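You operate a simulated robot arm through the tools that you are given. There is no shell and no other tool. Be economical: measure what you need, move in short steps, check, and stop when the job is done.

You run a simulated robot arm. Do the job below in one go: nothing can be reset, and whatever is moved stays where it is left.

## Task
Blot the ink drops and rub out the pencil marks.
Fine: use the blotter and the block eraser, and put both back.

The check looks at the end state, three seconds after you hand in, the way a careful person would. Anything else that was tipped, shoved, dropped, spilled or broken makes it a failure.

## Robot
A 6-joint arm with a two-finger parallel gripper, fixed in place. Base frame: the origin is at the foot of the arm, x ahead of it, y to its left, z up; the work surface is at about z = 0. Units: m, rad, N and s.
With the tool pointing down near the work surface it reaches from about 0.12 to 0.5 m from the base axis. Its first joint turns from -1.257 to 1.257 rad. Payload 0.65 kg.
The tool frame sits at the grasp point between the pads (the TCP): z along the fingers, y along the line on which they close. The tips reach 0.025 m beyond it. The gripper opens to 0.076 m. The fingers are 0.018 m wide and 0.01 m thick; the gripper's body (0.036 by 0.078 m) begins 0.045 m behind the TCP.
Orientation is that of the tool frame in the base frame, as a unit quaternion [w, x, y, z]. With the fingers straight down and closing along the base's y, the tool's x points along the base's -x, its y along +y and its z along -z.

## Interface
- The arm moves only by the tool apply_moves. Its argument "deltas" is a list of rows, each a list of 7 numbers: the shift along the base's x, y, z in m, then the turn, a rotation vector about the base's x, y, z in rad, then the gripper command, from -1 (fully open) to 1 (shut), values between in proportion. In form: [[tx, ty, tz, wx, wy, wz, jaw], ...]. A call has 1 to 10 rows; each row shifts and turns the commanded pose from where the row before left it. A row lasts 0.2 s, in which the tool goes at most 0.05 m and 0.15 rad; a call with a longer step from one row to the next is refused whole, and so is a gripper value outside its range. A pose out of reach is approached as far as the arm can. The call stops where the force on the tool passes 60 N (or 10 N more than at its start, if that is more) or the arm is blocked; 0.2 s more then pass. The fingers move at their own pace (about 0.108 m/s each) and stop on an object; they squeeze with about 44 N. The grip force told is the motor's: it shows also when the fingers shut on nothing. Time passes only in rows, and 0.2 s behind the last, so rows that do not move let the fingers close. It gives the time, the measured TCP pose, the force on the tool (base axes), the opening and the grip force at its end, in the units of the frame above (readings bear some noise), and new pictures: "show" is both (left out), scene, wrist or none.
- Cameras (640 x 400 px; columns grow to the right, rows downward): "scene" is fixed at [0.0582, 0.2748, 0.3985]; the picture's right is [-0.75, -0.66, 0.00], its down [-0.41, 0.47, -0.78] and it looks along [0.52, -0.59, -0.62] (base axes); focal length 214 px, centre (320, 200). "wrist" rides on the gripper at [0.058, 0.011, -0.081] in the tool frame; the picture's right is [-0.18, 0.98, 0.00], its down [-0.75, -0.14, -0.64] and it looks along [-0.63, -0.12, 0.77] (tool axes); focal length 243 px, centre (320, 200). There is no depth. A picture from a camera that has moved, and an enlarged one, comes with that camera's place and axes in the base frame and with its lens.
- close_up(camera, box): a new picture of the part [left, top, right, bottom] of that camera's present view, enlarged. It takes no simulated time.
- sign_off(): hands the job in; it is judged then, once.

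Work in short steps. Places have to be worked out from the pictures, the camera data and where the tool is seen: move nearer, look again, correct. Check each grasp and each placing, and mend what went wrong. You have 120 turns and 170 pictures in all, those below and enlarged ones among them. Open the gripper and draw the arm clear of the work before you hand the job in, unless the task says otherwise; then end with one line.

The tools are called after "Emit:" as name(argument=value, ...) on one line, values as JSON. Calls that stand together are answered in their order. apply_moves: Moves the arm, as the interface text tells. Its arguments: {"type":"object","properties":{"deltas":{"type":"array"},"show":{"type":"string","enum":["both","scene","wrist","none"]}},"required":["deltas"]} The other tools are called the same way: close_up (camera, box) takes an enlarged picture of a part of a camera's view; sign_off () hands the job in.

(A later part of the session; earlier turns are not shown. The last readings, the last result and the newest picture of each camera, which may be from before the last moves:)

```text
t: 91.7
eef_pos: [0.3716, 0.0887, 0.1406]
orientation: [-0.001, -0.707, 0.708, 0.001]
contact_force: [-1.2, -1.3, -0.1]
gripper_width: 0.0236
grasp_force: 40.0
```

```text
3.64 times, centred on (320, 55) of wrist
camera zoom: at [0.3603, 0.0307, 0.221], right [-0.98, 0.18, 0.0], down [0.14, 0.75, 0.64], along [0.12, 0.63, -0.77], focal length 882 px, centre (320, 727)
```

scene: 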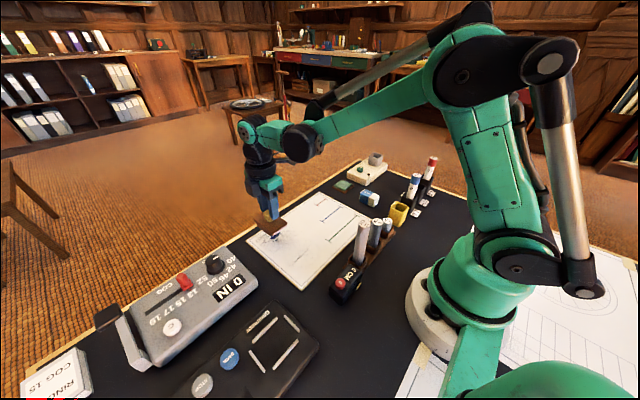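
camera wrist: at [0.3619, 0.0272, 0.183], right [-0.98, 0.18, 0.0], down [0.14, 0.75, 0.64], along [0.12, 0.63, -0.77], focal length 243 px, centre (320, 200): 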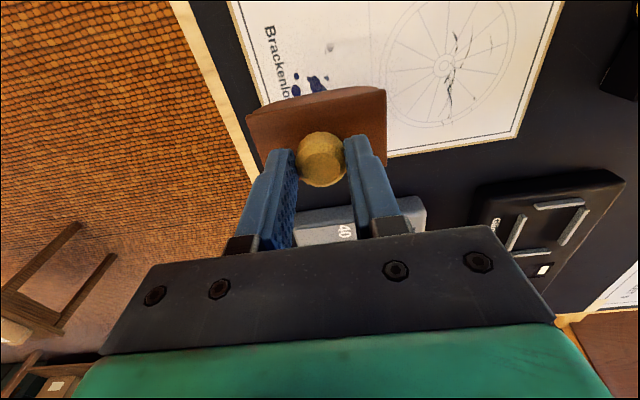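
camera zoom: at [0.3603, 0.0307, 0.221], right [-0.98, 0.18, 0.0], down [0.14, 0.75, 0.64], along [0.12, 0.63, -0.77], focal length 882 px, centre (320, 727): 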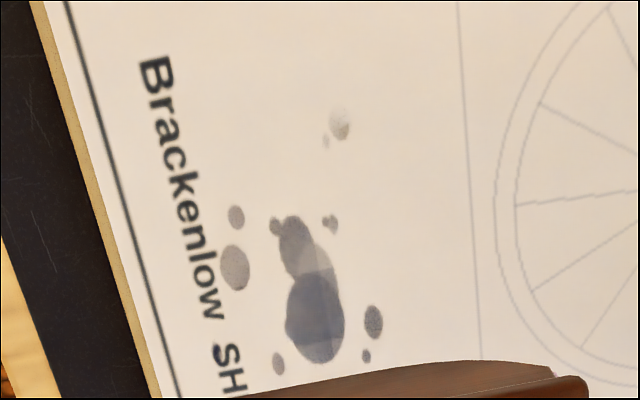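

Dabbing alone does nothing, so it is rolling under contact that removes ink. I roll in fine 0.05 rad steps around the centre with a calibrated profile.

Emit:
apply_moves(deltas=[[0, 0, -0.045, 0, 0, 0, 1], [0, 0, -0.04, 0, 0, 0, 1], [0, 0, -0.0051, 0, 0, 0, 1], [0.0025, 0, 0.0007, 0, 0.05, 0, 1], [0.0025, 0, 0.0006, 0, 0.05, 0, 1]], show="none")

Emit:
apply_moves(deltas=[[0.0025, 0, 0.0005, 0, 0.05, 0, 1], [0.0025, 0, 0.0005, 0, 0.05, 0, 1]], show="none")

Emit:
apply_moves(deltas=[[-0.0025, 0, -0.0005, 0, -0.05, 0, 1], [-0.0025, 0, -0.0005, 0, -0.05, 0, 1]], show="none")

Emit:
apply_moves(deltas=[[-0.0025, 0, -0.0006, 0, -0.05, 0, 1], [-0.0025, 0, -0.0007, 0, -0.05, 0, 1]], show="none")

```text
t: 92.5
eef_pos: [0.3703, 0.0938, 0.051]
orientation: [0.0, 0.707, -0.707, -0.001]
contact_force: [-0.6, 1.1, 27.1]
gripper_width: 0.0236
grasp_force: 39.4
stopped in row 3: the force on the tool passed its limit (the readings are from after the stop); the commanded pose is now the measured one
```

```text
t: 93.1
eef_pos: [0.3732, 0.0932, 0.0527]
orientation: [-0.027, -0.706, 0.707, 0.027]
contact_force: [1.1, -0.7, 23.7]
gripper_width: 0.024
grasp_force: 40.6
stopped in row 2: the force on the tool passed its limit (the readings are from after the stop); the commanded pose is now the measured one
```

```text
t: 93.7
eef_pos: [0.3686, 0.0955, 0.0512]
orientation: [0.008, -0.707, 0.707, -0.008]
contact_force: [2.5, 0.5, 26.8]
gripper_width: 0.0238
grasp_force: 39.8
```

```text
t: 94.1
eef_pos: [0.3675, 0.0935, 0.0509]
orientation: [0.02, -0.706, 0.707, -0.02]
contact_force: [1.0, -0.5, 30.0]
gripper_width: 0.0239
grasp_force: 40.2
stopped in row 1: the force on the tool passed its limit (the readings are from after the stop); the commanded pose is now the measured one
```

Emit:
apply_moves(deltas=[[0, 0, 0.004, 0, 0, 0, 1], [0.0035, -0.003, 0, 0, 0.057, 0, 1], [0, 0, -0.002, 0, 0, 0, 1], [0, 0, -0.001, 0, 0, 0, 1]], show="none")

Emit:
apply_moves(deltas=[[0, 0, -0.0006, 0, 0, 0, 1]], show="none")

Emit:
apply_moves(deltas=[[0, 0, -0.0004, 0, 0, 0, 1]], show="none")

Emit:
apply_moves(deltas=[[0, 0, -0.0003, 0, 0, 0, 1]], show="none")

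Emit:
close_up(camera="scene", box=[250, 190, 310, 250])

```text
t: 95.1
eef_pos: [0.3702, 0.0911, 0.0533]
orientation: [-0.001, -0.707, 0.708, 0.0]
contact_force: [-0.2, -0.2, -1.3]
gripper_width: 0.0239
grasp_force: 40.1
```

```text
t: 95.5
eef_pos: [0.3708, 0.0904, 0.0519]
orientation: [-0.001, -0.707, 0.708, 0.0]
contact_force: [0.5, 0.4, -0.8]
gripper_width: 0.0237
grasp_force: 40.5
```

```text
t: 95.9
eef_pos: [0.3705, 0.091, 0.0518]
orientation: [-0.002, -0.707, 0.707, 0.001]
contact_force: [0.0, 0.4, -1.0]
gripper_width: 0.0238
grasp_force: 40.1
```

```text
t: 96.3
eef_pos: [0.3703, 0.0905, 0.0517]
orientation: [-0.001, -0.706, 0.708, 0.0]
contact_force: [-2.8, -0.1, 10.8]
gripper_width: 0.0238
grasp_force: 39.7
```

```text
6.67 times, centred on (280, 220) of scene
camera zoom: at [0.0582, 0.2747, 0.3985], right [-0.75, -0.66, 0.0], down [-0.41, 0.47, -0.78], along [0.52, -0.59, -0.62], focal length 1430 px, centre (587, 67)
```

zoom: 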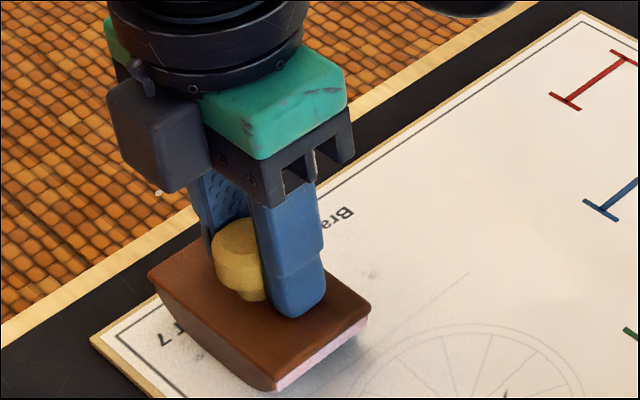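

Contact at 11 N. From here I take single steps of 0.06 rad and read the force to map the profile without triggering stops.

Emit:
apply_moves(deltas=[[0.003, 0, 0.0004, 0, 0.06, 0, 1]], show="none")

Emit:
apply_moves(deltas=[[0.003, 0, 0.0005, 0, 0.06, 0, 1]], show="none")

Emit:
apply_moves(deltas=[[0.003, 0, 0.0006, 0, 0.06, 0, 1]], show="none")

Emit:
apply_moves(deltas=[[0.003, 0, 0.0007, 0, 0.06, 0, 1]], show="none")

```text
t: 96.7
eef_pos: [0.3743, 0.0912, 0.0533]
orientation: [-0.023, -0.706, 0.708, 0.022]
contact_force: [-7.8, -5.8, 40.4]
gripper_width: 0.0235
grasp_force: 39.8
```

```text
t: 97.1
eef_pos: [0.3775, 0.0909, 0.0526]
orientation: [-0.043, -0.704, 0.707, 0.043]
contact_force: [-9.2, -6.3, 43.3]
gripper_width: 0.0242
grasp_force: 40.0
```

```text
t: 97.4
eef_pos: [0.3782, 0.0912, 0.0536]
orientation: [-0.056, -0.704, 0.706, 0.056]
contact_force: [-0.2, 0.1, 22.1]
gripper_width: 0.0239
grasp_force: 40.1
stopped in row 1: the force on the tool passed its limit (the readings are from after the stop); the commanded pose is now the measured one
```

```text
t: 97.8
eef_pos: [0.3822, 0.0903, 0.055]
orientation: [-0.078, -0.702, 0.704, 0.077]
contact_force: [-2.5, 0.6, 33.0]
gripper_width: 0.0239
grasp_force: 39.7
```

Emit:
apply_moves(deltas=[[-0.0026, 0, -0.0007, 0, -0.06, 0, 1]], show="none")

Emit:
apply_moves(deltas=[[-0.0027, 0, -0.0008, 0, -0.06, 0, 1]], show="none")

Emit:
apply_moves(deltas=[[-0.0027, 0, -0.0008, 0, -0.06, 0, 1]], show="none")

Emit:
apply_moves(deltas=[[-0.0027, 0, -0.0004, 0, -0.06, 0, 1]], show="none")

Emit:
apply_moves(deltas=[[-0.0027, 0, 0.0008, 0, -0.06, 0, 1]], show="none")

```text
t: 98.2
eef_pos: [0.3798, 0.0909, 0.0537]
orientation: [-0.058, -0.705, 0.705, 0.057]
contact_force: [-18.3, 1.4, 47.1]
gripper_width: 0.0238
grasp_force: 39.9
```

```text
t: 98.6
eef_pos: [0.3772, 0.0917, 0.0527]
orientation: [-0.035, -0.705, 0.707, 0.034]
contact_force: [-17.0, 0.9, 55.2]
gripper_width: 0.0238
grasp_force: 39.7
```

```text
t: 99.0
eef_pos: [0.3749, 0.0903, 0.0523]
orientation: [-0.012, -0.706, 0.708, 0.012]
contact_force: [-3.4, 4.1, 29.9]
gripper_width: 0.0239
grasp_force: 39.6
```

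```text
t: 99.4
eef_pos: [0.3699, 0.091, 0.0512]
orientation: [0.008, -0.705, 0.709, -0.009]
contact_force: [7.1, 0.7, 20.5]
gripper_width: 0.0236
grasp_force: 39.8
```

```text
t: 100.0
eef_pos: [0.3683, 0.0895, 0.0529]
orientation: [0.027, -0.705, 0.708, -0.03]
contact_force: [-0.5, 0.2, 23.6]
gripper_width: 0.0239
grasp_force: 40.4
stopped in row 1: the force on the tool passed its limit (the readings are from after the stop); the commanded pose is now the measured one
```

That was a continuous roll with contact from +0.22 to -0.08. I lift to see its effect on the main blot.

Emit:
apply_moves(deltas=[[0, 0, 0.045, 0, 0, 0, 1], [0.003, 0, 0.045, 0, 0.08, 0, 1]], show="none")

Emit:
close_up(camera="wrist", box=[240, 0, 400, 110])

```text
t: 100.6
eef_pos: [0.3709, 0.0906, 0.1429]
orientation: [-0.001, -0.705, 0.709, -0.002]
contact_force: [-0.4, -0.7, -0.8]
gripper_width: 0.0237
grasp_force: 39.9
```

```text
3.64 times, centred on (320, 55) of wrist
camera zoom: at [0.3588, 0.0325, 0.2255], right [-0.98, 0.19, 0.0], down [0.14, 0.76, 0.64], along [0.12, 0.63, -0.77], focal length 882 px, centre (320, 727)
```

zoom: 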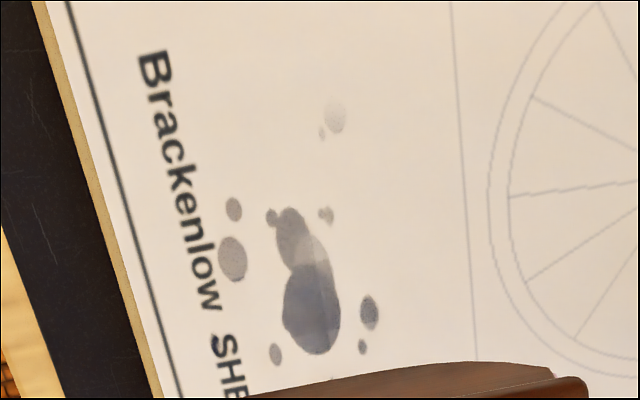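

Slow progress. Contact may act only along the narrow contact line, so I test by tilting 0.2 rad, putting the contact line on the main blot (x≈0.372), and dwelling.

Emit:
apply_moves(deltas=[[-0.004, 0, -0.04, 0, 0.1, 0, 1], [-0.0035, 0, -0.04, 0, 0.1, 0, 1], [0, 0, -0.007, 0, 0, 0, 1], [0, 0, -0.0008, 0, 0, 0, 1], [0, 0, 0, 0, 0, 0, 1]], show="none")

Emit:
apply_moves(deltas=[[0, 0, -0.0006, 0, 0, 0, 1]], show="none")

Emit:
apply_moves(deltas=[[0, 0, -0.0005, 0, 0, 0, 1]], show="none")

```text
t: 101.6
eef_pos: [0.3633, 0.0908, 0.0537]
orientation: [-0.072, -0.702, 0.705, 0.069]
contact_force: [2.1, -0.9, 23.3]
gripper_width: 0.024
grasp_force: 40.4
stopped in row 4: the force on the tool passed its limit (the readings are from after the stop); the commanded pose is now the measured one
```

```text
t: 102.0
eef_pos: [0.3621, 0.0908, 0.0534]
orientation: [-0.072, -0.703, 0.704, 0.07]
contact_force: [3.6, -1.1, 48.0]
gripper_width: 0.0238
grasp_force: 39.9
```

```text
t: 102.3
eef_pos: [0.3629, 0.0912, 0.0541]
orientation: [-0.072, -0.702, 0.705, 0.07]
contact_force: [3.3, -1.0, 23.2]
gripper_width: 0.0238
grasp_force: 40.2
stopped in row 1: the force on the tool passed its limit (the readings are from after the stop); the commanded pose is now the measured one
```

In contact with 23 N at 0.2 rad tilt. I dwell for 2 s, then look.

Emit:
apply_moves(deltas=[[0, 0, 0, 0, 0, 0, 1], [0, 0, 0, 0, 0, 0, 1], [0, 0, 0, 0, 0, 0, 1], [0, 0, 0, 0, 0, 0, 1], [0, 0, 0, 0, 0, 0, 1], [0, 0, 0, 0, 0, 0, 1], [0, 0, 0, 0, 0, 0, 1], [0, 0, 0, 0, 0, 0, 1], [0, 0, 0, 0, 0, 0, 1]], show="none")

Emit:
apply_moves(deltas=[[0, 0, 0.045, 0, 0, 0, 1], [0, 0, 0.045, 0, 0, 0, 1]], show="none")

Emit:
close_up(camera="wrist", box=[240, 0, 400, 110])

Emit:
close_up(camera="scene", box=[245, 210, 325, 260])

```text
t: 104.3
eef_pos: [0.3632, 0.0915, 0.0537]
orientation: [-0.072, -0.703, 0.704, 0.07]
contact_force: [-2.2, 1.0, 49.1]
gripper_width: 0.0237
grasp_force: 39.8
```

```text
t: 104.9
eef_pos: [0.366, 0.0945, 0.1432]
orientation: [-0.073, -0.703, 0.704, 0.07]
contact_force: [-0.4, -0.5, -1.2]
gripper_width: 0.0235
grasp_force: 39.7
```

```text
3.64 times, centred on (320, 55) of wrist
camera zoom: at [0.3699, 0.0357, 0.2258], right [-0.96, 0.19, 0.2], down [0.27, 0.75, 0.6], along [-0.04, 0.63, -0.78], focal length 882 px, centre (320, 727)
```

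zoom: 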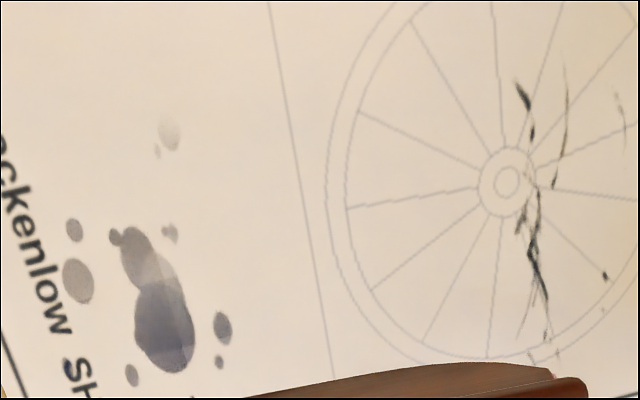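

```text
8.00 times, centred on (285, 235) of scene
camera zoom: at [0.0582, 0.2748, 0.3985], right [-0.75, -0.66, 0.0], down [-0.41, 0.47, -0.78], along [0.52, -0.59, -0.62], focal length 1716 px, centre (600, -80)
```

zoom: 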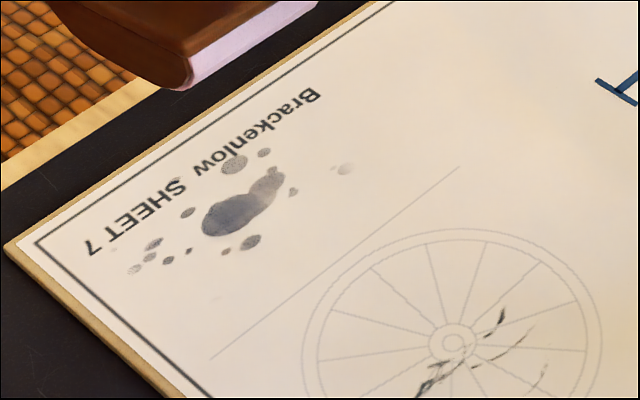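

Fading correlates with total rolling travel: the early wide ±0.45 rocks worked best, while the grip's slip acted as a force limiter. I set the blotter down flat on the sheet and regrip the knob 8 mm higher, to get that limiter back and allow many wide rocks.

Emit:
apply_moves(deltas=[[0.0045, -0.003, -0.04, 0, -0.1, 0, 1], [0.0045, -0.001, -0.04, 0, -0.1, 0, 1], [0, 0, -0.01, 0, 0, 0, 1], [0, 0, -0.0015, 0, 0, 0, 1], [0, 0, 0, 0, 0, 0, 1]], show="none")

Emit:
apply_moves(deltas=[[0, 0, -0.0005, 0, 0, 0, 1]], show="none")

```text
t: 106.1
eef_pos: [0.3729, 0.0872, 0.0504]
orientation: [-0.001, -0.706, 0.708, 0.001]
contact_force: [-0.2, -0.1, -0.5]
gripper_width: 0.0237
grasp_force: 39.9
```

```text
t: 106.5
eef_pos: [0.3734, 0.0877, 0.0505]
orientation: [-0.001, -0.706, 0.708, 0.001]
contact_force: [-1.7, 1.3, 23.4]
gripper_width: 0.024
grasp_force: 39.9
```

Flat contact at 23 N. I ease off a touch, open slightly, raise 8 mm and close again.

Emit:
apply_moves(deltas=[[0, 0, 0.0004, 0, 0, 0, 1], [0, 0, 0, 0, 0, 0, 0.1], [0, 0, 0, 0, 0, 0, 0.1], [0, 0, 0.008, 0, 0, 0, 0.1], [0, 0, 0, 0, 0, 0, 1], [0, 0, 0, 0, 0, 0, 1], [0, 0, 0, 0, 0, 0, 1]], show="none")

Emit:
close_up(camera="scene", box=[250, 190, 310, 250])

```text
t: 108.1
eef_pos: [0.3732, 0.0864, 0.0591]
orientation: [0.003, 0.707, -0.707, -0.001]
contact_force: [-0.4, -0.4, 1.4]
gripper_width: 0.0235
grasp_force: 39.4
```

```text
6.67 times, centred on (280, 220) of scene
camera zoom: at [0.0582, 0.2748, 0.3985], right [-0.75, -0.66, 0.0], down [-0.41, 0.47, -0.78], along [0.52, -0.59, -0.62], focal length 1430 px, centre (587, 67)
```

zoom: 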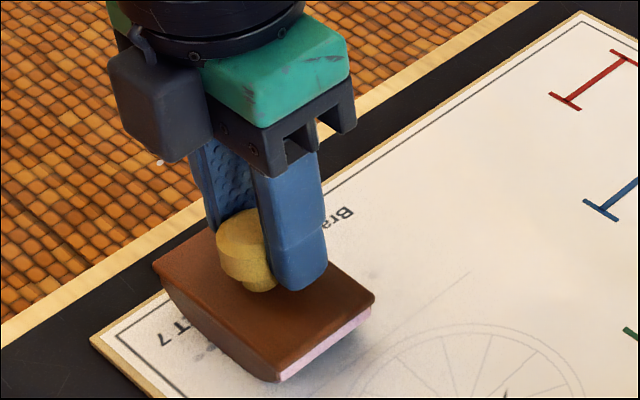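

Regripped well. Now I do wide, quicker rocks with the slip limiter, creeping down slightly each half swing.

Emit:
apply_moves(deltas=[[0, 0, -0.0012, 0, 0, 0, 1], [0.0081, 0, 0.0016, 0, 0.15, 0, 1], [0.0081, 0, 0.0013, 0, 0.15, 0, 1], [0.0081, 0, 0.001, 0, 0.15, 0, 1], [-0.0081, 0, -0.0011, 0, -0.15, 0, 1], [-0.0081, 0, -0.0014, 0, -0.15, 0, 1], [-0.0081, 0, -0.0018, 0, -0.15, 0, 1]], show="none")

Emit:
apply_moves(deltas=[[-0.0081, 0, 0.0016, 0, -0.15, 0, 1], [-0.0081, 0, 0.0013, 0, -0.15, 0, 1], [-0.0081, 0, 0.001, 0, -0.15, 0, 1], [0.0081, 0, -0.0011, 0, 0.15, 0, 1], [0.0081, 0, -0.0014, 0, 0.15, 0, 1], [0.0081, 0, -0.0018, 0, 0.15, 0, 1]], show="none")

```text
t: 109.7
eef_pos: [0.374, 0.0871, 0.0582]
orientation: [0.0, -0.706, 0.708, -0.002]
contact_force: [6.5, 1.2, 16.6]
gripper_width: 0.0238
grasp_force: 40.0
```

```text
t: 111.1
eef_pos: [0.3712, 0.0855, 0.0585]
orientation: [-0.003, -0.706, 0.708, 0.002]
contact_force: [-6.1, -1.7, 14.5]
gripper_width: 0.0236
grasp_force: 39.5
```

Excellent: contact is kept with no stops. I repeat two more cycles and then look.

Emit:
apply_moves(deltas=[[0.0081, 0, 0.0016, 0, 0.15, 0, 1], [0.0081, 0, 0.0013, 0, 0.15, 0, 1], [0.0081, 0, 0.001, 0, 0.15, 0, 1], [-0.0081, 0, -0.0011, 0, -0.15, 0, 1], [-0.0081, 0, -0.0014, 0, -0.15, 0, 1], [-0.0081, 0, -0.0018, 0, -0.15, 0, 1]], show="none")

Emit:
apply_moves(deltas=[[-0.0081, 0, 0.0016, 0, -0.15, 0, 1], [-0.0081, 0, 0.0013, 0, -0.15, 0, 1], [-0.0081, 0, 0.001, 0, -0.15, 0, 1], [0.0081, 0, -0.0011, 0, 0.15, 0, 1], [0.0081, 0, -0.0014, 0, 0.15, 0, 1], [0.0081, 0, -0.0017, 0, 0.15, 0, 1]], show="none")

Emit:
apply_moves(deltas=[[0, 0, 0.045, 0, 0, 0, 1], [0, 0, 0.045, 0, 0, 0, 1]], show="none")

Emit:
close_up(camera="wrist", box=[240, 0, 400, 110])

```text
t: 112.5
eef_pos: [0.3709, 0.0868, 0.0584]
orientation: [-0.002, -0.707, 0.708, 0.0]
contact_force: [0.2, -0.8, -0.3]
gripper_width: 0.0234
grasp_force: 39.6
```

```text
t: 113.9
eef_pos: [0.372, 0.0866, 0.0589]
orientation: [-0.003, -0.706, 0.708, 0.0]
contact_force: [-1.9, -0.8, 6.8]
gripper_width: 0.024
grasp_force: 39.6
```

```text
t: 114.5
eef_pos: [0.3713, 0.0861, 0.147]
orientation: [-0.002, -0.706, 0.708, 0.0]
contact_force: [-0.1, -0.1, -0.7]
gripper_width: 0.0236
grasp_force: 39.6
```

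```text
3.64 times, centred on (320, 55) of wrist
camera zoom: at [0.3607, 0.0286, 0.2292], right [-0.98, 0.19, 0.0], down [0.14, 0.75, 0.64], along [0.12, 0.63, -0.77], focal length 882 px, centre (320, 727)
```

zoom: 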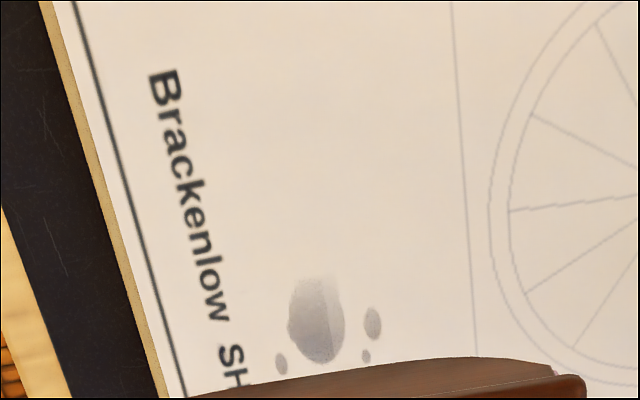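

The low-y part is entirely gone. The remaining ink is at y>0.08, so I continue with the same rocks at y≈0.103.

Emit:
apply_moves(deltas=[[0, 0.008, -0.045, 0, 0, 0, 1], [0.001, 0.0085, -0.04, 0, 0, 0, 1], [0, 0, -0.004, 0, 0, 0, 1], [0, 0, -0.0014, 0, 0, 0, 1], [0.0081, 0, 0.0016, 0, 0.15, 0, 1], [0.0081, 0, 0.0013, 0, 0.15, 0, 1], [0.0081, 0, 0.001, 0, 0.15, 0, 1], [-0.0081, 0, -0.0011, 0, -0.15, 0, 1], [-0.0081, 0, -0.0014, 0, -0.15, 0, 1], [-0.0081, 0, -0.0018, 0, -0.15, 0, 1]], show="none")

Emit:
apply_moves(deltas=[[-0.0081, 0, 0.0016, 0, -0.15, 0, 1], [-0.0081, 0, 0.0013, 0, -0.15, 0, 1], [-0.0081, 0, 0.001, 0, -0.15, 0, 1], [0.0081, 0, -0.0011, 0, 0.15, 0, 1], [0.0081, 0, -0.0014, 0, 0.15, 0, 1], [0.0081, 0, -0.0019, 0, 0.15, 0, 1]], show="none")

Emit:
apply_moves(deltas=[[0.0081, 0, 0.0016, 0, 0.15, 0, 1], [0.0081, 0, 0.0013, 0, 0.15, 0, 1], [0.0081, 0, 0.001, 0, 0.15, 0, 1], [-0.0081, 0, -0.0011, 0, -0.15, 0, 1], [-0.0081, 0, -0.0014, 0, -0.15, 0, 1], [-0.0081, 0, -0.0019, 0, -0.15, 0, 1]], show="none")

```text
t: 116.7
eef_pos: [0.3724, 0.1031, 0.0562]
orientation: [-0.001, -0.707, 0.707, 0.0]
contact_force: [-0.3, 0.4, -0.3]
gripper_width: 0.0237
grasp_force: 39.8
```

```text
t: 118.1
eef_pos: [0.3716, 0.1051, 0.0549]
orientation: [0.004, 0.707, -0.707, -0.002]
contact_force: [-7.6, -2.2, 17.0]
gripper_width: 0.0235
grasp_force: 39.2
```

```text
t: 119.5
eef_pos: [0.3731, 0.1034, 0.0568]
orientation: [-0.001, -0.706, 0.708, -0.002]
contact_force: [0.0, -0.4, -0.5]
gripper_width: 0.0237
grasp_force: 40.3
```

Emit:
apply_moves(deltas=[[0, 0, -0.0006, 0, 0, 0, 1], [-0.0081, 0, 0.0016, 0, -0.15, 0, 1], [-0.0081, 0, 0.0013, 0, -0.15, 0, 1], [-0.0081, 0, 0.001, 0, -0.15, 0, 1], [0.0081, 0, -0.0011, 0, 0.15, 0, 1], [0.0081, 0, -0.0014, 0, 0.15, 0, 1], [0.0081, 0, -0.0018, 0, 0.15, 0, 1]], show="none")

Emit:
apply_moves(deltas=[[0.0081, 0, 0.0016, 0, 0.15, 0, 1], [0.0081, 0, 0.0013, 0, 0.15, 0, 1], [0.0081, 0, 0.001, 0, 0.15, 0, 1], [-0.0081, 0, -0.0011, 0, -0.15, 0, 1], [-0.0081, 0, -0.0014, 0, -0.15, 0, 1], [-0.0081, 0, -0.0018, 0, -0.15, 0, 1]], show="none")

Emit:
apply_moves(deltas=[[0, 0, 0.045, 0, 0, 0, 1], [0, -0.01, 0.045, 0, 0, 0, 1]], show="none")

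Emit:
close_up(camera="scene", box=[245, 210, 325, 260])

Emit:
close_up(camera="wrist", box=[240, 0, 400, 110])

```text
t: 120.8
eef_pos: [0.3569, 0.1035, 0.0582]
orientation: [0.116, -0.697, 0.698, -0.117]
contact_force: [1.5, -1.0, 18.7]
gripper_width: 0.0236
grasp_force: 40.1
stopped in row 6: the force on the tool passed its limit (the readings are from after the stop); the commanded pose is now the measured one
```

```text
t: 122.2
eef_pos: [0.356, 0.1044, 0.0581]
orientation: [0.116, -0.696, 0.698, -0.118]
contact_force: [-1.3, 0.1, 30.4]
gripper_width: 0.0236
grasp_force: 39.9
```

```text
t: 122.8
eef_pos: [0.3576, 0.091, 0.1492]
orientation: [0.115, -0.697, 0.699, -0.116]
contact_force: [0.5, 0.5, -0.6]
gripper_width: 0.0236
grasp_force: 39.8
```

```text
8.00 times, centred on (285, 235) of scene
camera zoom: at [0.0582, 0.2748, 0.3985], right [-0.75, -0.66, 0.0], down [-0.41, 0.47, -0.78], along [0.52, -0.59, -0.62], focal length 1716 px, centre (600, -80)
```

zoom: 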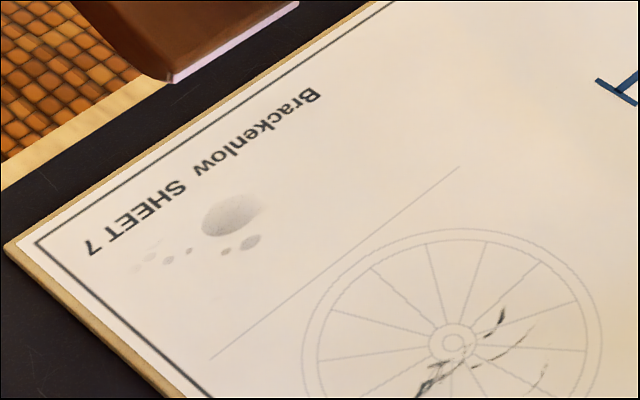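

```text
3.64 times, centred on (320, 55) of wrist
camera zoom: at [0.3215, 0.0331, 0.2235], right [-0.93, 0.19, -0.32], down [-0.07, 0.75, 0.65], along [0.36, 0.63, -0.69], focal length 882 px, centre (320, 727)
```

zoom: 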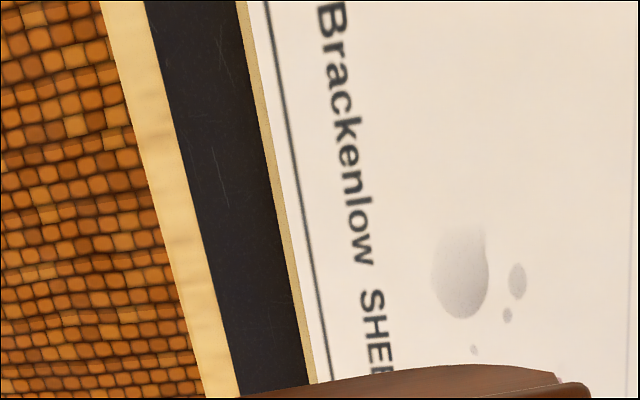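

Only a faint trace remains. I level the blotter and rock again at y≈0.102.

Emit:
apply_moves(deltas=[[0.005, 0.005, -0.03, 0, 0.115, 0, 1], [0.005, 0.006, -0.03, 0, 0.11, 0, 1], [0.004, 0, -0.03, 0, 0.11, 0, 1], [0, 0, -0.0025, 0, 0, 0, 1], [0, 0, -0.001, 0, 0, 0, 1]], show="none")

Emit:
apply_moves(deltas=[[0, 0, -0.0007, 0, 0, 0, 1]], show="none")

```text
t: 124.0
eef_pos: [0.3724, 0.1045, 0.0527]
orientation: [-0.004, -0.706, 0.708, 0.002]
contact_force: [2.6, -4.5, 33.7]
gripper_width: 0.0235
grasp_force: 39.7
```

```text
t: 124.3
eef_pos: [0.3714, 0.1046, 0.0531]
orientation: [-0.004, -0.705, 0.709, 0.0]
contact_force: [5.7, -8.2, 25.2]
gripper_width: 0.0239
grasp_force: 39.6
```

Emit:
apply_moves(deltas=[[0.0081, 0, 0.0022, 0, 0.15, 0, 1], [0.0081, 0, 0.0014, 0, 0.15, 0, 1], [0.0081, 0, 0.001, 0, 0.15, 0, 1], [-0.0081, 0, -0.001, 0, -0.15, 0, 1], [-0.0081, 0, -0.0014, 0, -0.15, 0, 1], [-0.0081, 0, -0.0019, 0, -0.15, 0, 1]], show="none")

Emit:
apply_moves(deltas=[[-0.0081, 0, 0.0016, 0, -0.15, 0, 1], [-0.0081, 0, 0.0014, 0, -0.15, 0, 1], [-0.0081, 0, 0.001, 0, -0.15, 0, 1]], show="none")

```text
t: 125.8
eef_pos: [0.3728, 0.1051, 0.053]
orientation: [-0.002, -0.705, 0.709, 0.0]
contact_force: [8.8, -0.2, 26.5]
gripper_width: 0.0239
grasp_force: 39.6
```

```text
t: 126.5
eef_pos: [0.3467, 0.1054, 0.0569]
orientation: [0.156, -0.688, 0.691, -0.157]
contact_force: [10.7, 7.5, 36.5]
gripper_width: 0.024
grasp_force: 39.6
```

Good. I roll back once more across to +0.45, return, then lift and look.

Emit:
apply_moves(deltas=[[0.0081, 0, -0.001, 0, 0.15, 0, 1], [0.0081, 0, -0.0014, 0, 0.15, 0, 1], [0.0081, 0, -0.0017, 0, 0.15, 0, 1], [0.0081, 0, 0.0017, 0, 0.15, 0, 1], [0.0081, 0, 0.0014, 0, 0.15, 0, 1], [0.0081, 0, 0.001, 0, 0.15, 0, 1]], show="none")

Emit:
apply_moves(deltas=[[-0.0081, 0, -0.001, 0, -0.15, 0, 1], [-0.0081, 0, -0.0014, 0, -0.15, 0, 1], [-0.0081, 0, -0.0017, 0, -0.15, 0, 1]], show="none")

Emit:
apply_moves(deltas=[[0, 0, 0.045, 0, 0, 0, 1], [0, -0.01, 0.045, 0, 0, 0, 1]], show="none")

Emit:
close_up(camera="scene", box=[245, 210, 325, 260])

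```text
t: 126.9
eef_pos: [0.3495, 0.1044, 0.0562]
orientation: [0.136, -0.692, 0.695, -0.137]
contact_force: [-2.6, 0.3, 25.8]
gripper_width: 0.0239
grasp_force: 40.0
stopped in row 1: the force on the tool passed its limit (the readings are from after the stop); the commanded pose is now the measured one
```

```text
t: 127.2
eef_pos: [0.3477, 0.1052, 0.0551]
orientation: [0.155, -0.689, 0.69, -0.157]
contact_force: [-8.1, -1.8, 35.5]
gripper_width: 0.0239
grasp_force: 39.8
stopped in row 1: the force on the tool passed its limit (the readings are from after the stop); the commanded pose is now the measured one
```

```text
t: 127.8
eef_pos: [0.3511, 0.096, 0.1453]
orientation: [0.156, -0.689, 0.69, -0.156]
contact_force: [-0.1, -0.1, -0.7]
gripper_width: 0.0237
grasp_force: 40.8
```

```text
8.00 times, centred on (285, 235) of scene
camera zoom: at [0.0582, 0.2748, 0.3985], right [-0.75, -0.66, 0.0], down [-0.41, 0.47, -0.78], along [0.52, -0.59, -0.62], focal length 1716 px, centre (600, -80)
```

zoom: 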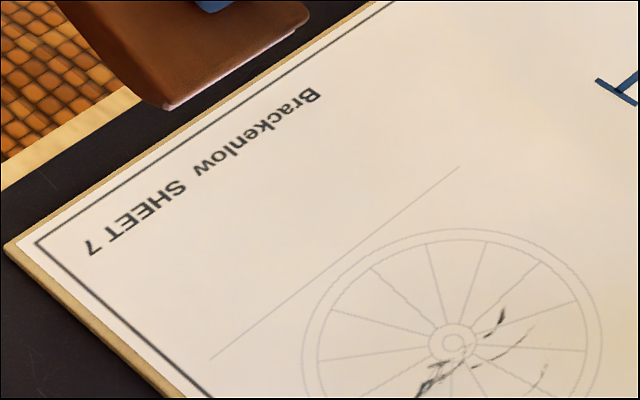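

All ink is gone. I level the blotter and carry it home above (0.1545, 0.1478).

Emit:
apply_moves(deltas=[[0.005, 0, 0.015, 0, 0.15, 0, 1], [0, 0, 0, 0, 0.15, 0, 1], [-0.02, 0.003, 0, 0, 0.145, 0, 1], [-0.036, 0.01, 0, 0, 0, 0, 1], [-0.036, 0.01, 0, 0, 0, 0, 1], [-0.036, 0.01, 0, 0, 0, 0, 1], [-0.036, 0.01, 0, 0, 0, 0, 1], [-0.037, 0.009, 0, 0, 0, 0, 1]], show="both")

Emit:
close_up(camera="scene", box=[270, 220, 390, 330])

```text
t: 129.6
eef_pos: [0.1514, 0.1458, 0.1588]
orientation: [-0.001, -0.707, 0.708, -0.001]
contact_force: [0.3, 0.4, -1.3]
gripper_width: 0.0236
grasp_force: 39.9
camera wrist: at [0.1403, 0.0886, 0.2414], right [-0.98, 0.19, 0.0], down [0.14, 0.75, 0.64], along [0.12, 0.63, -0.77], focal length 243 px, centre (320, 200)
```

scene: 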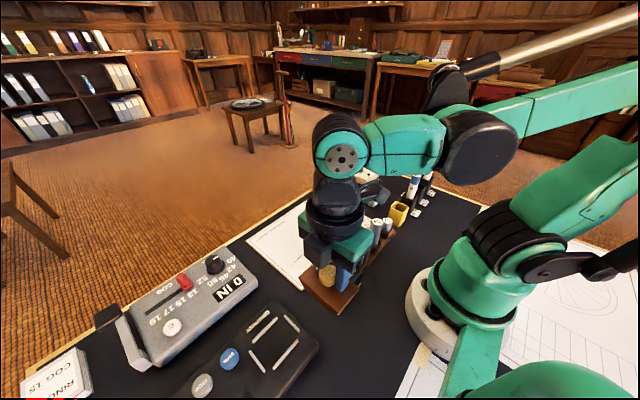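
wrist: 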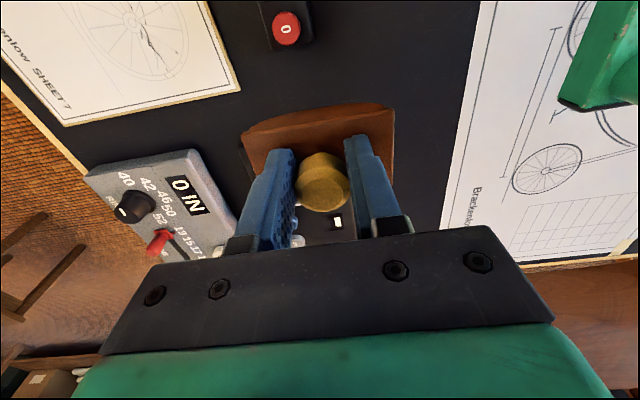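

```text
3.64 times, centred on (330, 275) of scene
camera zoom: at [0.0583, 0.2748, 0.3985], right [-0.75, -0.66, 0.0], down [-0.41, 0.47, -0.78], along [0.52, -0.59, -0.62], focal length 780 px, centre (284, -73)
```

zoom: 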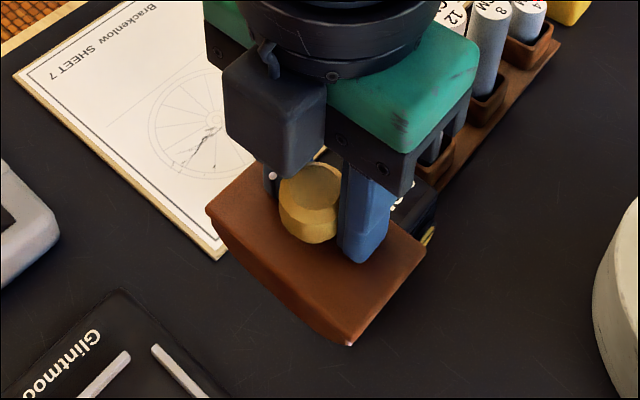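

Still aligned. I correct the x and y position and lower slowly until it touches the table.

Emit:
apply_moves(deltas=[[0.003, 0.002, -0.04, 0, 0, 0, 1], [0, 0, -0.04, 0, 0, 0, 1], [0, 0, -0.02, 0, 0, 0, 1], [0, 0, -0.004, 0, 0, 0, 1], [0, 0, 0, 0, 0, 0, 1]], show="none")

Emit:
apply_moves(deltas=[[0, 0, -0.002, 0, 0, 0, 1], [0, 0, -0.0015, 0, 0, 0, 1]], show="none")

```text
t: 130.8
eef_pos: [0.1536, 0.1502, 0.0563]
orientation: [0.0, -0.706, 0.708, -0.001]
contact_force: [0.4, -1.4, -0.9]
gripper_width: 0.0237
grasp_force: 39.9
```

```text
t: 131.4
eef_pos: [0.1548, 0.1498, 0.0526]
orientation: [0.0, -0.706, 0.708, 0.0]
contact_force: [-0.1, -0.5, -1.5]
gripper_width: 0.0241
grasp_force: 40.1
```

Emit:
apply_moves(deltas=[[0, -0.0015, -0.0015, 0, 0, 0, 1], [0, 0, 0, 0, 0, 0, 1]], show="none")

Emit:
apply_moves(deltas=[[0, 0, -0.001, 0, 0, 0, 1], [0, 0, 0, 0, 0, 0, 1]], show="none")

Emit:
apply_moves(deltas=[[0, 0, -0.001, 0, 0, 0, 1], [0, 0, 0, 0, 0, 0, 1]], show="none")

```text
t: 132.0
eef_pos: [0.1541, 0.1473, 0.0515]
orientation: [-0.002, -0.706, 0.708, 0.0]
contact_force: [-0.1, 0.1, -0.3]
gripper_width: 0.0238
grasp_force: 40.1
```

```text
t: 132.6
eef_pos: [0.1557, 0.1481, 0.0516]
orientation: [-0.001, -0.707, 0.707, 0.0]
contact_force: [0.0, -0.5, -1.0]
gripper_width: 0.0238
grasp_force: 39.1
```

```text
t: 133.2
eef_pos: [0.1552, 0.1472, 0.049]
orientation: [0.0, -0.706, 0.708, -0.002]
contact_force: [0.1, -0.6, -1.1]
gripper_width: 0.0238
grasp_force: 40.0
```

Emit:
apply_moves(deltas=[[0, 0, -0.001, 0, 0, 0, 1], [0, 0, 0, 0, 0, 0, 1]], show="none")

Emit:
apply_moves(deltas=[[0, 0, -0.0006, 0, 0, 0, 1], [0, 0, 0, 0, 0, 0, 1]], show="scene")

```text
t: 133.8
eef_pos: [0.1541, 0.1488, 0.049]
orientation: [0.0, -0.706, 0.708, -0.001]
contact_force: [-0.2, 0.5, -1.0]
gripper_width: 0.0242
grasp_force: 40.2
```

```text
t: 134.4
eef_pos: [0.1538, 0.1481, 0.0485]
orientation: [-0.001, -0.706, 0.708, 0.001]
contact_force: [-0.4, -0.1, -1.1]
gripper_width: 0.0238
grasp_force: 40.0
```

scene: 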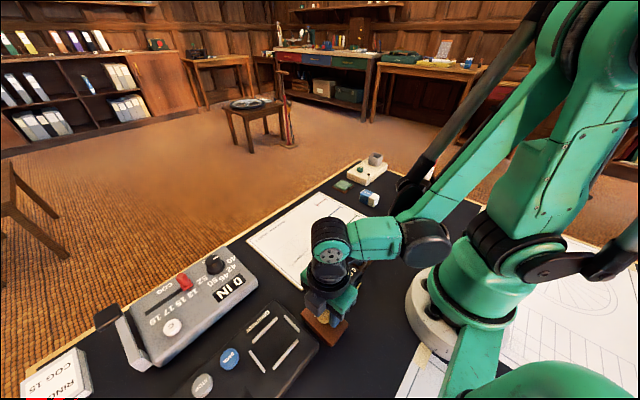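

Emit:
apply_moves(deltas=[[0, 0, -0.001, 0, 0, 0, 1], [0, 0, 0, 0, 0, 0, 1]], show="none")

Emit:
apply_moves(deltas=[[0, 0, -0.0008, 0, 0, 0, 1], [0, 0, 0, 0, 0, 0, 1]], show="none")

Emit:
close_up(camera="scene", box=[270, 250, 390, 350])

```text
t: 135.0
eef_pos: [0.1551, 0.1487, 0.0465]
orientation: [-0.001, -0.706, 0.708, -0.001]
contact_force: [-1.4, 1.1, 23.7]
gripper_width: 0.0239
grasp_force: 39.9
```

```text
t: 135.4
eef_pos: [0.156, 0.1488, 0.0472]
orientation: [-0.001, -0.707, 0.708, 0.0]
contact_force: [-1.1, -2.7, 41.0]
gripper_width: 0.0241
grasp_force: 39.6
stopped in row 1: the force on the tool passed its limit (the readings are from after the stop); the commanded pose is now the measured one
```

```text
4.00 times, centred on (330, 300) of scene
camera zoom: at [0.0582, 0.2747, 0.3986], right [-0.75, -0.66, 0.0], down [-0.41, 0.47, -0.78], along [0.52, -0.59, -0.62], focal length 858 px, centre (280, -200)
```

zoom: 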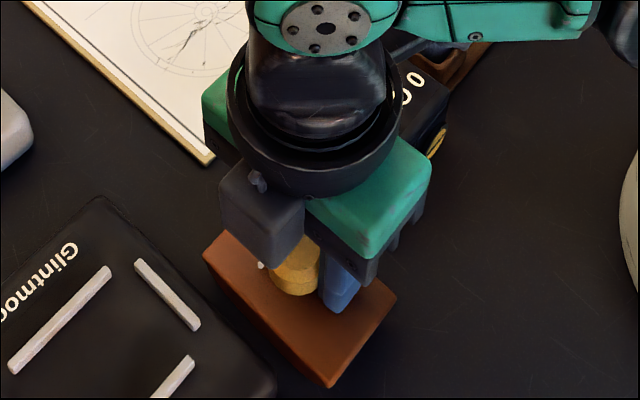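

It is on the table, about 3 mm towards +y of its original spot. I lift 2 mm, shift -3 mm in y, set it down and release.

Emit:
apply_moves(deltas=[[0, 0, 0.003, 0, 0, 0, 1], [0, -0.003, 0, 0, 0, 0, 1], [0, 0, -0.0025, 0, 0, 0, 1], [0, 0, 0, 0, 0, 0, 1]], show="none")

Emit:
apply_moves(deltas=[[0, 0, -0.0006, 0, 0, 0, 1], [0, 0, 0, 0, 0, 0, 0.5], [0, 0, 0, 0, 0, 0, -0.1], [0, 0, 0, 0, 0, 0, -0.1], [0, 0, 0, 0, 0, 0, -0.1]], show="none")

Emit:
close_up(camera="scene", box=[270, 250, 390, 350])

```text
t: 136.4
eef_pos: [0.1533, 0.1424, 0.0469]
orientation: [-0.001, -0.707, 0.708, -0.001]
contact_force: [-1.0, -1.3, 14.5]
gripper_width: 0.0239
grasp_force: 40.1
```

```text
t: 136.8
eef_pos: [0.1536, 0.1428, 0.0476]
orientation: [-0.001, -0.707, 0.708, -0.002]
contact_force: [-1.5, -1.2, 44.5]
gripper_width: 0.0239
grasp_force: 39.9
stopped in row 1: the force on the tool passed its limit (the readings are from after the stop); the commanded pose is now the measured one
```

```text
4.00 times, centred on (330, 300) of scene
camera zoom: at [0.0582, 0.2747, 0.3986], right [-0.75, -0.66, 0.0], down [-0.41, 0.47, -0.78], along [0.52, -0.59, -0.62], focal length 858 px, centre (280, -200)
```

zoom: 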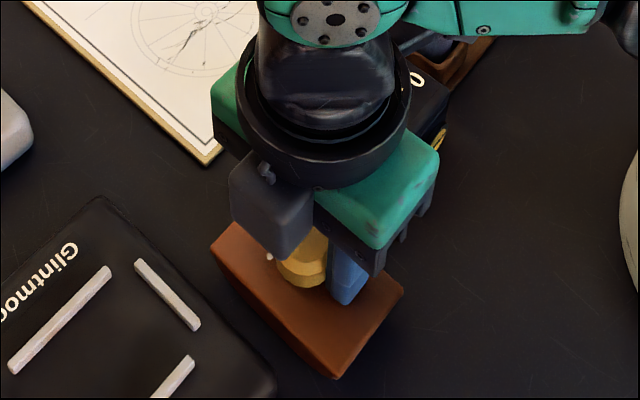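

The corners now match the original place within a millimetre or two. I ease off and release.

Emit:
apply_moves(deltas=[[0, 0, 0.0008, 0, 0, 0, 1], [0, 0, 0, 0, 0, 0, 0.1], [0, 0, 0, 0, 0, 0, -0.1], [0, 0, 0, 0, 0, 0, -0.1]], show="none")

Emit:
apply_moves(deltas=[[0, 0, 0.02, 0, 0, 0, -0.1], [0, 0, 0.04, 0, 0, 0, -0.1], [0, 0, 0.04, 0, 0, 0, -0.1]], show="both")

Emit:
close_up(camera="scene", box=[270, 250, 390, 350])

```text
t: 137.8
eef_pos: [0.1539, 0.1447, 0.0483]
orientation: [-0.002, -0.707, 0.707, -0.001]
contact_force: [0.1, 1.0, 0.5]
gripper_width: 0.0418
grasp_force: 0.0
```

```text
t: 138.6
eef_pos: [0.1551, 0.1431, 0.1485]
orientation: [-0.002, -0.706, 0.708, -0.001]
contact_force: [0.4, -0.9, 0.0]
gripper_width: 0.0416
grasp_force: 0.2
camera wrist: at [0.1448, 0.0857, 0.2296], right [-0.98, 0.19, 0.0], down [0.14, 0.75, 0.64], along [0.12, 0.63, -0.77], focal length 243 px, centre (320, 200)
```

scene: 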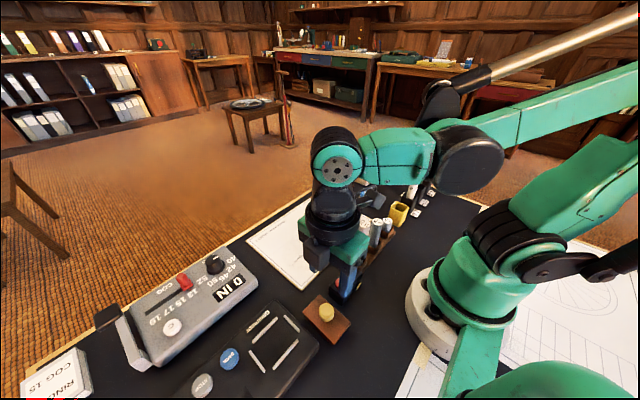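
wrist: 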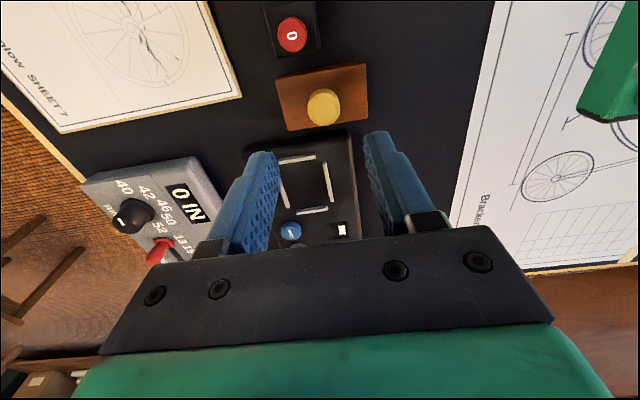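

```text
4.00 times, centred on (330, 300) of scene
camera zoom: at [0.0582, 0.2747, 0.3985], right [-0.75, -0.66, 0.0], down [-0.41, 0.47, -0.78], along [0.52, -0.59, -0.62], focal length 858 px, centre (280, -200)
```

zoom: 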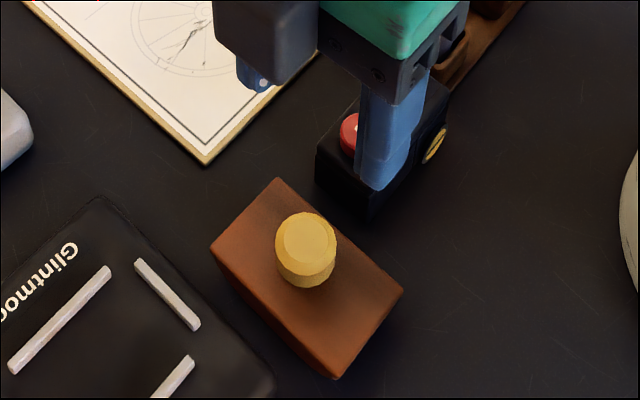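

The blotter is exactly back. Now the eraser, near (0.275, -0.196): I raise, turn the gripper back to default yaw and move to view it.

Emit:
apply_moves(deltas=[[0, 0, 0.045, 0, 0, -0.1, -1], [0.01, -0.03, 0.01, 0, 0, -0.15, -1], [0.01, -0.03, 0, 0, 0, -0.15, -1], [0.01, -0.03, 0, 0, 0, -0.15, -1], [0.01, -0.03, 0, 0, 0, -0.15, -1], [0.01, -0.03, 0, 0, 0, -0.15, -1], [0.01, -0.03, 0, 0, 0, -0.15, -1], [0.01, -0.03, 0, 0, 0, -0.15, -1], [0.01, -0.03, 0, 0, 0, -0.15, -1], [0.01, -0.03, 0, 0, 0, -0.15, -1]], show="none")

Emit:
apply_moves(deltas=[[0, -0.03, -0.02, 0, 0, -0.12, -1], [0, -0.02, -0.02, 0, 0, 0, -1]], show="wrist")

```text
t: 140.8
eef_pos: [0.2453, -0.1256, 0.2024]
orientation: [-0.002, -0.059, 0.998, 0.0]
contact_force: [0.6, -0.1, 0.0]
gripper_width: 0.076
grasp_force: 0.1
```

```text
t: 141.3
eef_pos: [0.2443, -0.1755, 0.1622]
orientation: [-0.001, 0.001, 1.0, 0.0]
contact_force: [-0.4, -0.3, 0.8]
gripper_width: 0.076
grasp_force: 0.1
camera wrist: at [0.1861, -0.1644, 0.2439], right [0.19, 0.98, 0.0], down [0.75, -0.14, 0.64], along [0.63, -0.12, -0.77], focal length 243 px, centre (320, 200)
```

wrist: 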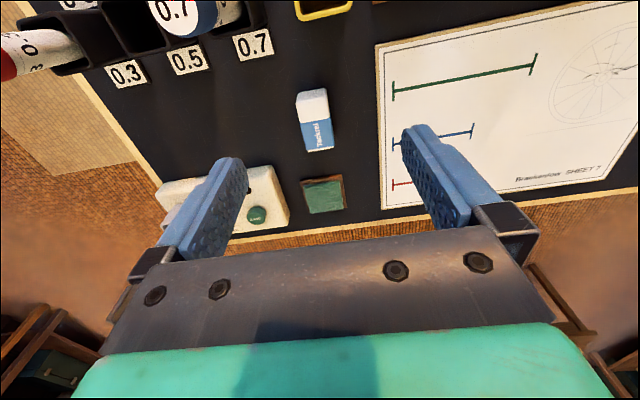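

Emit:
close_up(camera="wrist", box=[260, 70, 380, 170])

Emit:
close_up(camera="scene", box=[340, 170, 420, 230])

```text
4.00 times, centred on (320, 120) of wrist
camera zoom: at [0.1861, -0.1644, 0.2439], right [0.19, 0.98, 0.0], down [0.75, -0.14, 0.64], along [0.63, -0.12, -0.77], focal length 970 px, centre (320, 520)
```

zoom: 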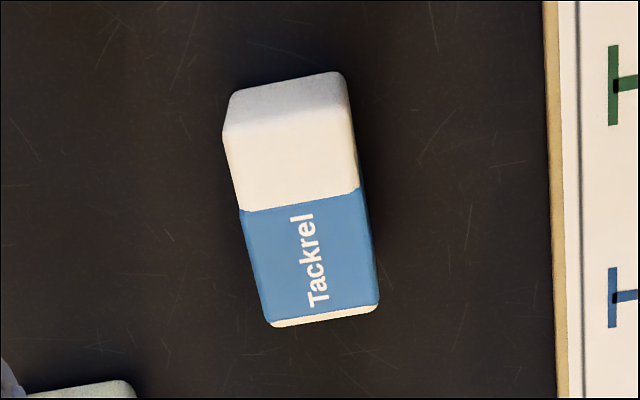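

```text
6.67 times, centred on (380, 200) of scene
camera zoom: at [0.0582, 0.2748, 0.3985], right [-0.75, -0.66, 0.0], down [-0.41, 0.47, -0.78], along [0.52, -0.59, -0.62], focal length 1430 px, centre (-80, 200)
```

zoom: 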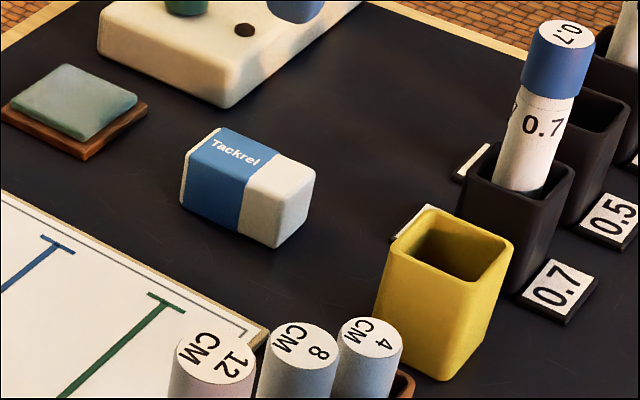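

The eraser lies along x, spanning about x 0.253–0.302 and y -0.199 to -0.171, roughly 0.025 high, with its white end toward the base. I descend over x≈0.272 with the fingers closing along y.

Emit:
apply_moves(deltas=[[0.014, -0.005, -0.03, 0, 0, 0, -0.5], [0.014, -0.0045, -0.03, 0, 0, 0, -0.5], [0, 0, -0.03, 0, 0, 0, -0.5], [0, 0, -0.01, 0, 0, 0, -0.5]], show="wrist")

Emit:
close_up(camera="scene", box=[340, 160, 420, 230])

```text
t: 142.3
eef_pos: [0.274, -0.189, 0.0603]
orientation: [-0.002, 0.0, 1.0, 0.0]
contact_force: [-0.9, -0.3, 1.0]
gripper_width: 0.0574
grasp_force: 0.1
camera wrist: at [0.2161, -0.1771, 0.1417], right [0.18, 0.98, 0.0], down [0.75, -0.14, 0.64], along [0.63, -0.12, -0.77], focal length 243 px, centre (320, 200)
```

wrist: 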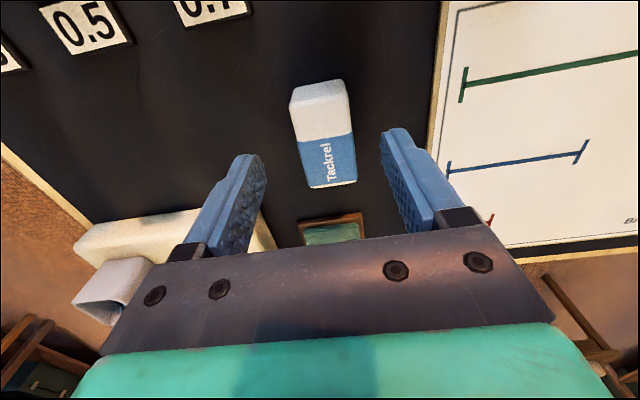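

```text
5.71 times, centred on (380, 195) of scene
camera zoom: at [0.0582, 0.2748, 0.3985], right [-0.75, -0.66, 0.0], down [-0.41, 0.47, -0.78], along [0.52, -0.59, -0.62], focal length 1226 px, centre (-23, 229)
```

zoom: 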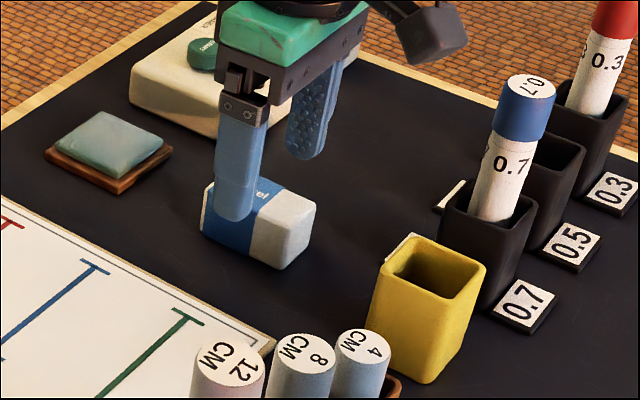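

The fingers straddle it; the eraser's centre is at about y -0.185. I shift +3 mm in y, go down and close.

Emit:
apply_moves(deltas=[[0, 0.003, -0.015, 0, 0, 0, -0.5], [0, 0, -0.011, 0, 0, 0, -0.5], [0, 0, 0, 0, 0, 0, 0.2], [0, 0, 0, 0, 0, 0, 1], [0, 0, 0, 0, 0, 0, 1]], show="wrist")

Emit:
close_up(camera="scene", box=[340, 160, 420, 230])

```text
t: 143.6
eef_pos: [0.2742, -0.1834, 0.034]
orientation: [-0.002, 0.001, 1.0, 0.0]
contact_force: [-1.0, -1.0, 0.0]
gripper_width: 0.0273
grasp_force: 42.4
camera wrist: at [0.2163, -0.1733, 0.1156], right [0.18, 0.98, 0.0], down [0.75, -0.14, 0.64], along [0.63, -0.12, -0.77], focal length 243 px, centre (320, 200)
```

wrist: 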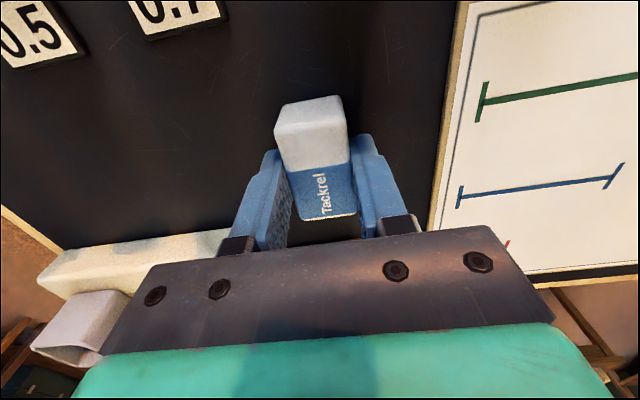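

```text
5.71 times, centred on (380, 195) of scene
camera zoom: at [0.0582, 0.2748, 0.3985], right [-0.75, -0.66, 0.0], down [-0.41, 0.47, -0.78], along [0.52, -0.59, -0.62], focal length 1226 px, centre (-23, 229)
```

zoom: 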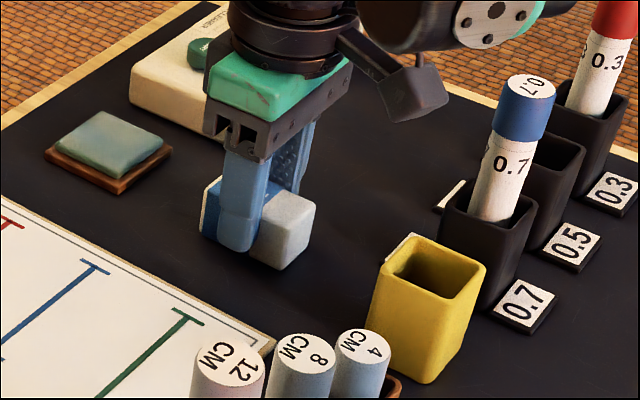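

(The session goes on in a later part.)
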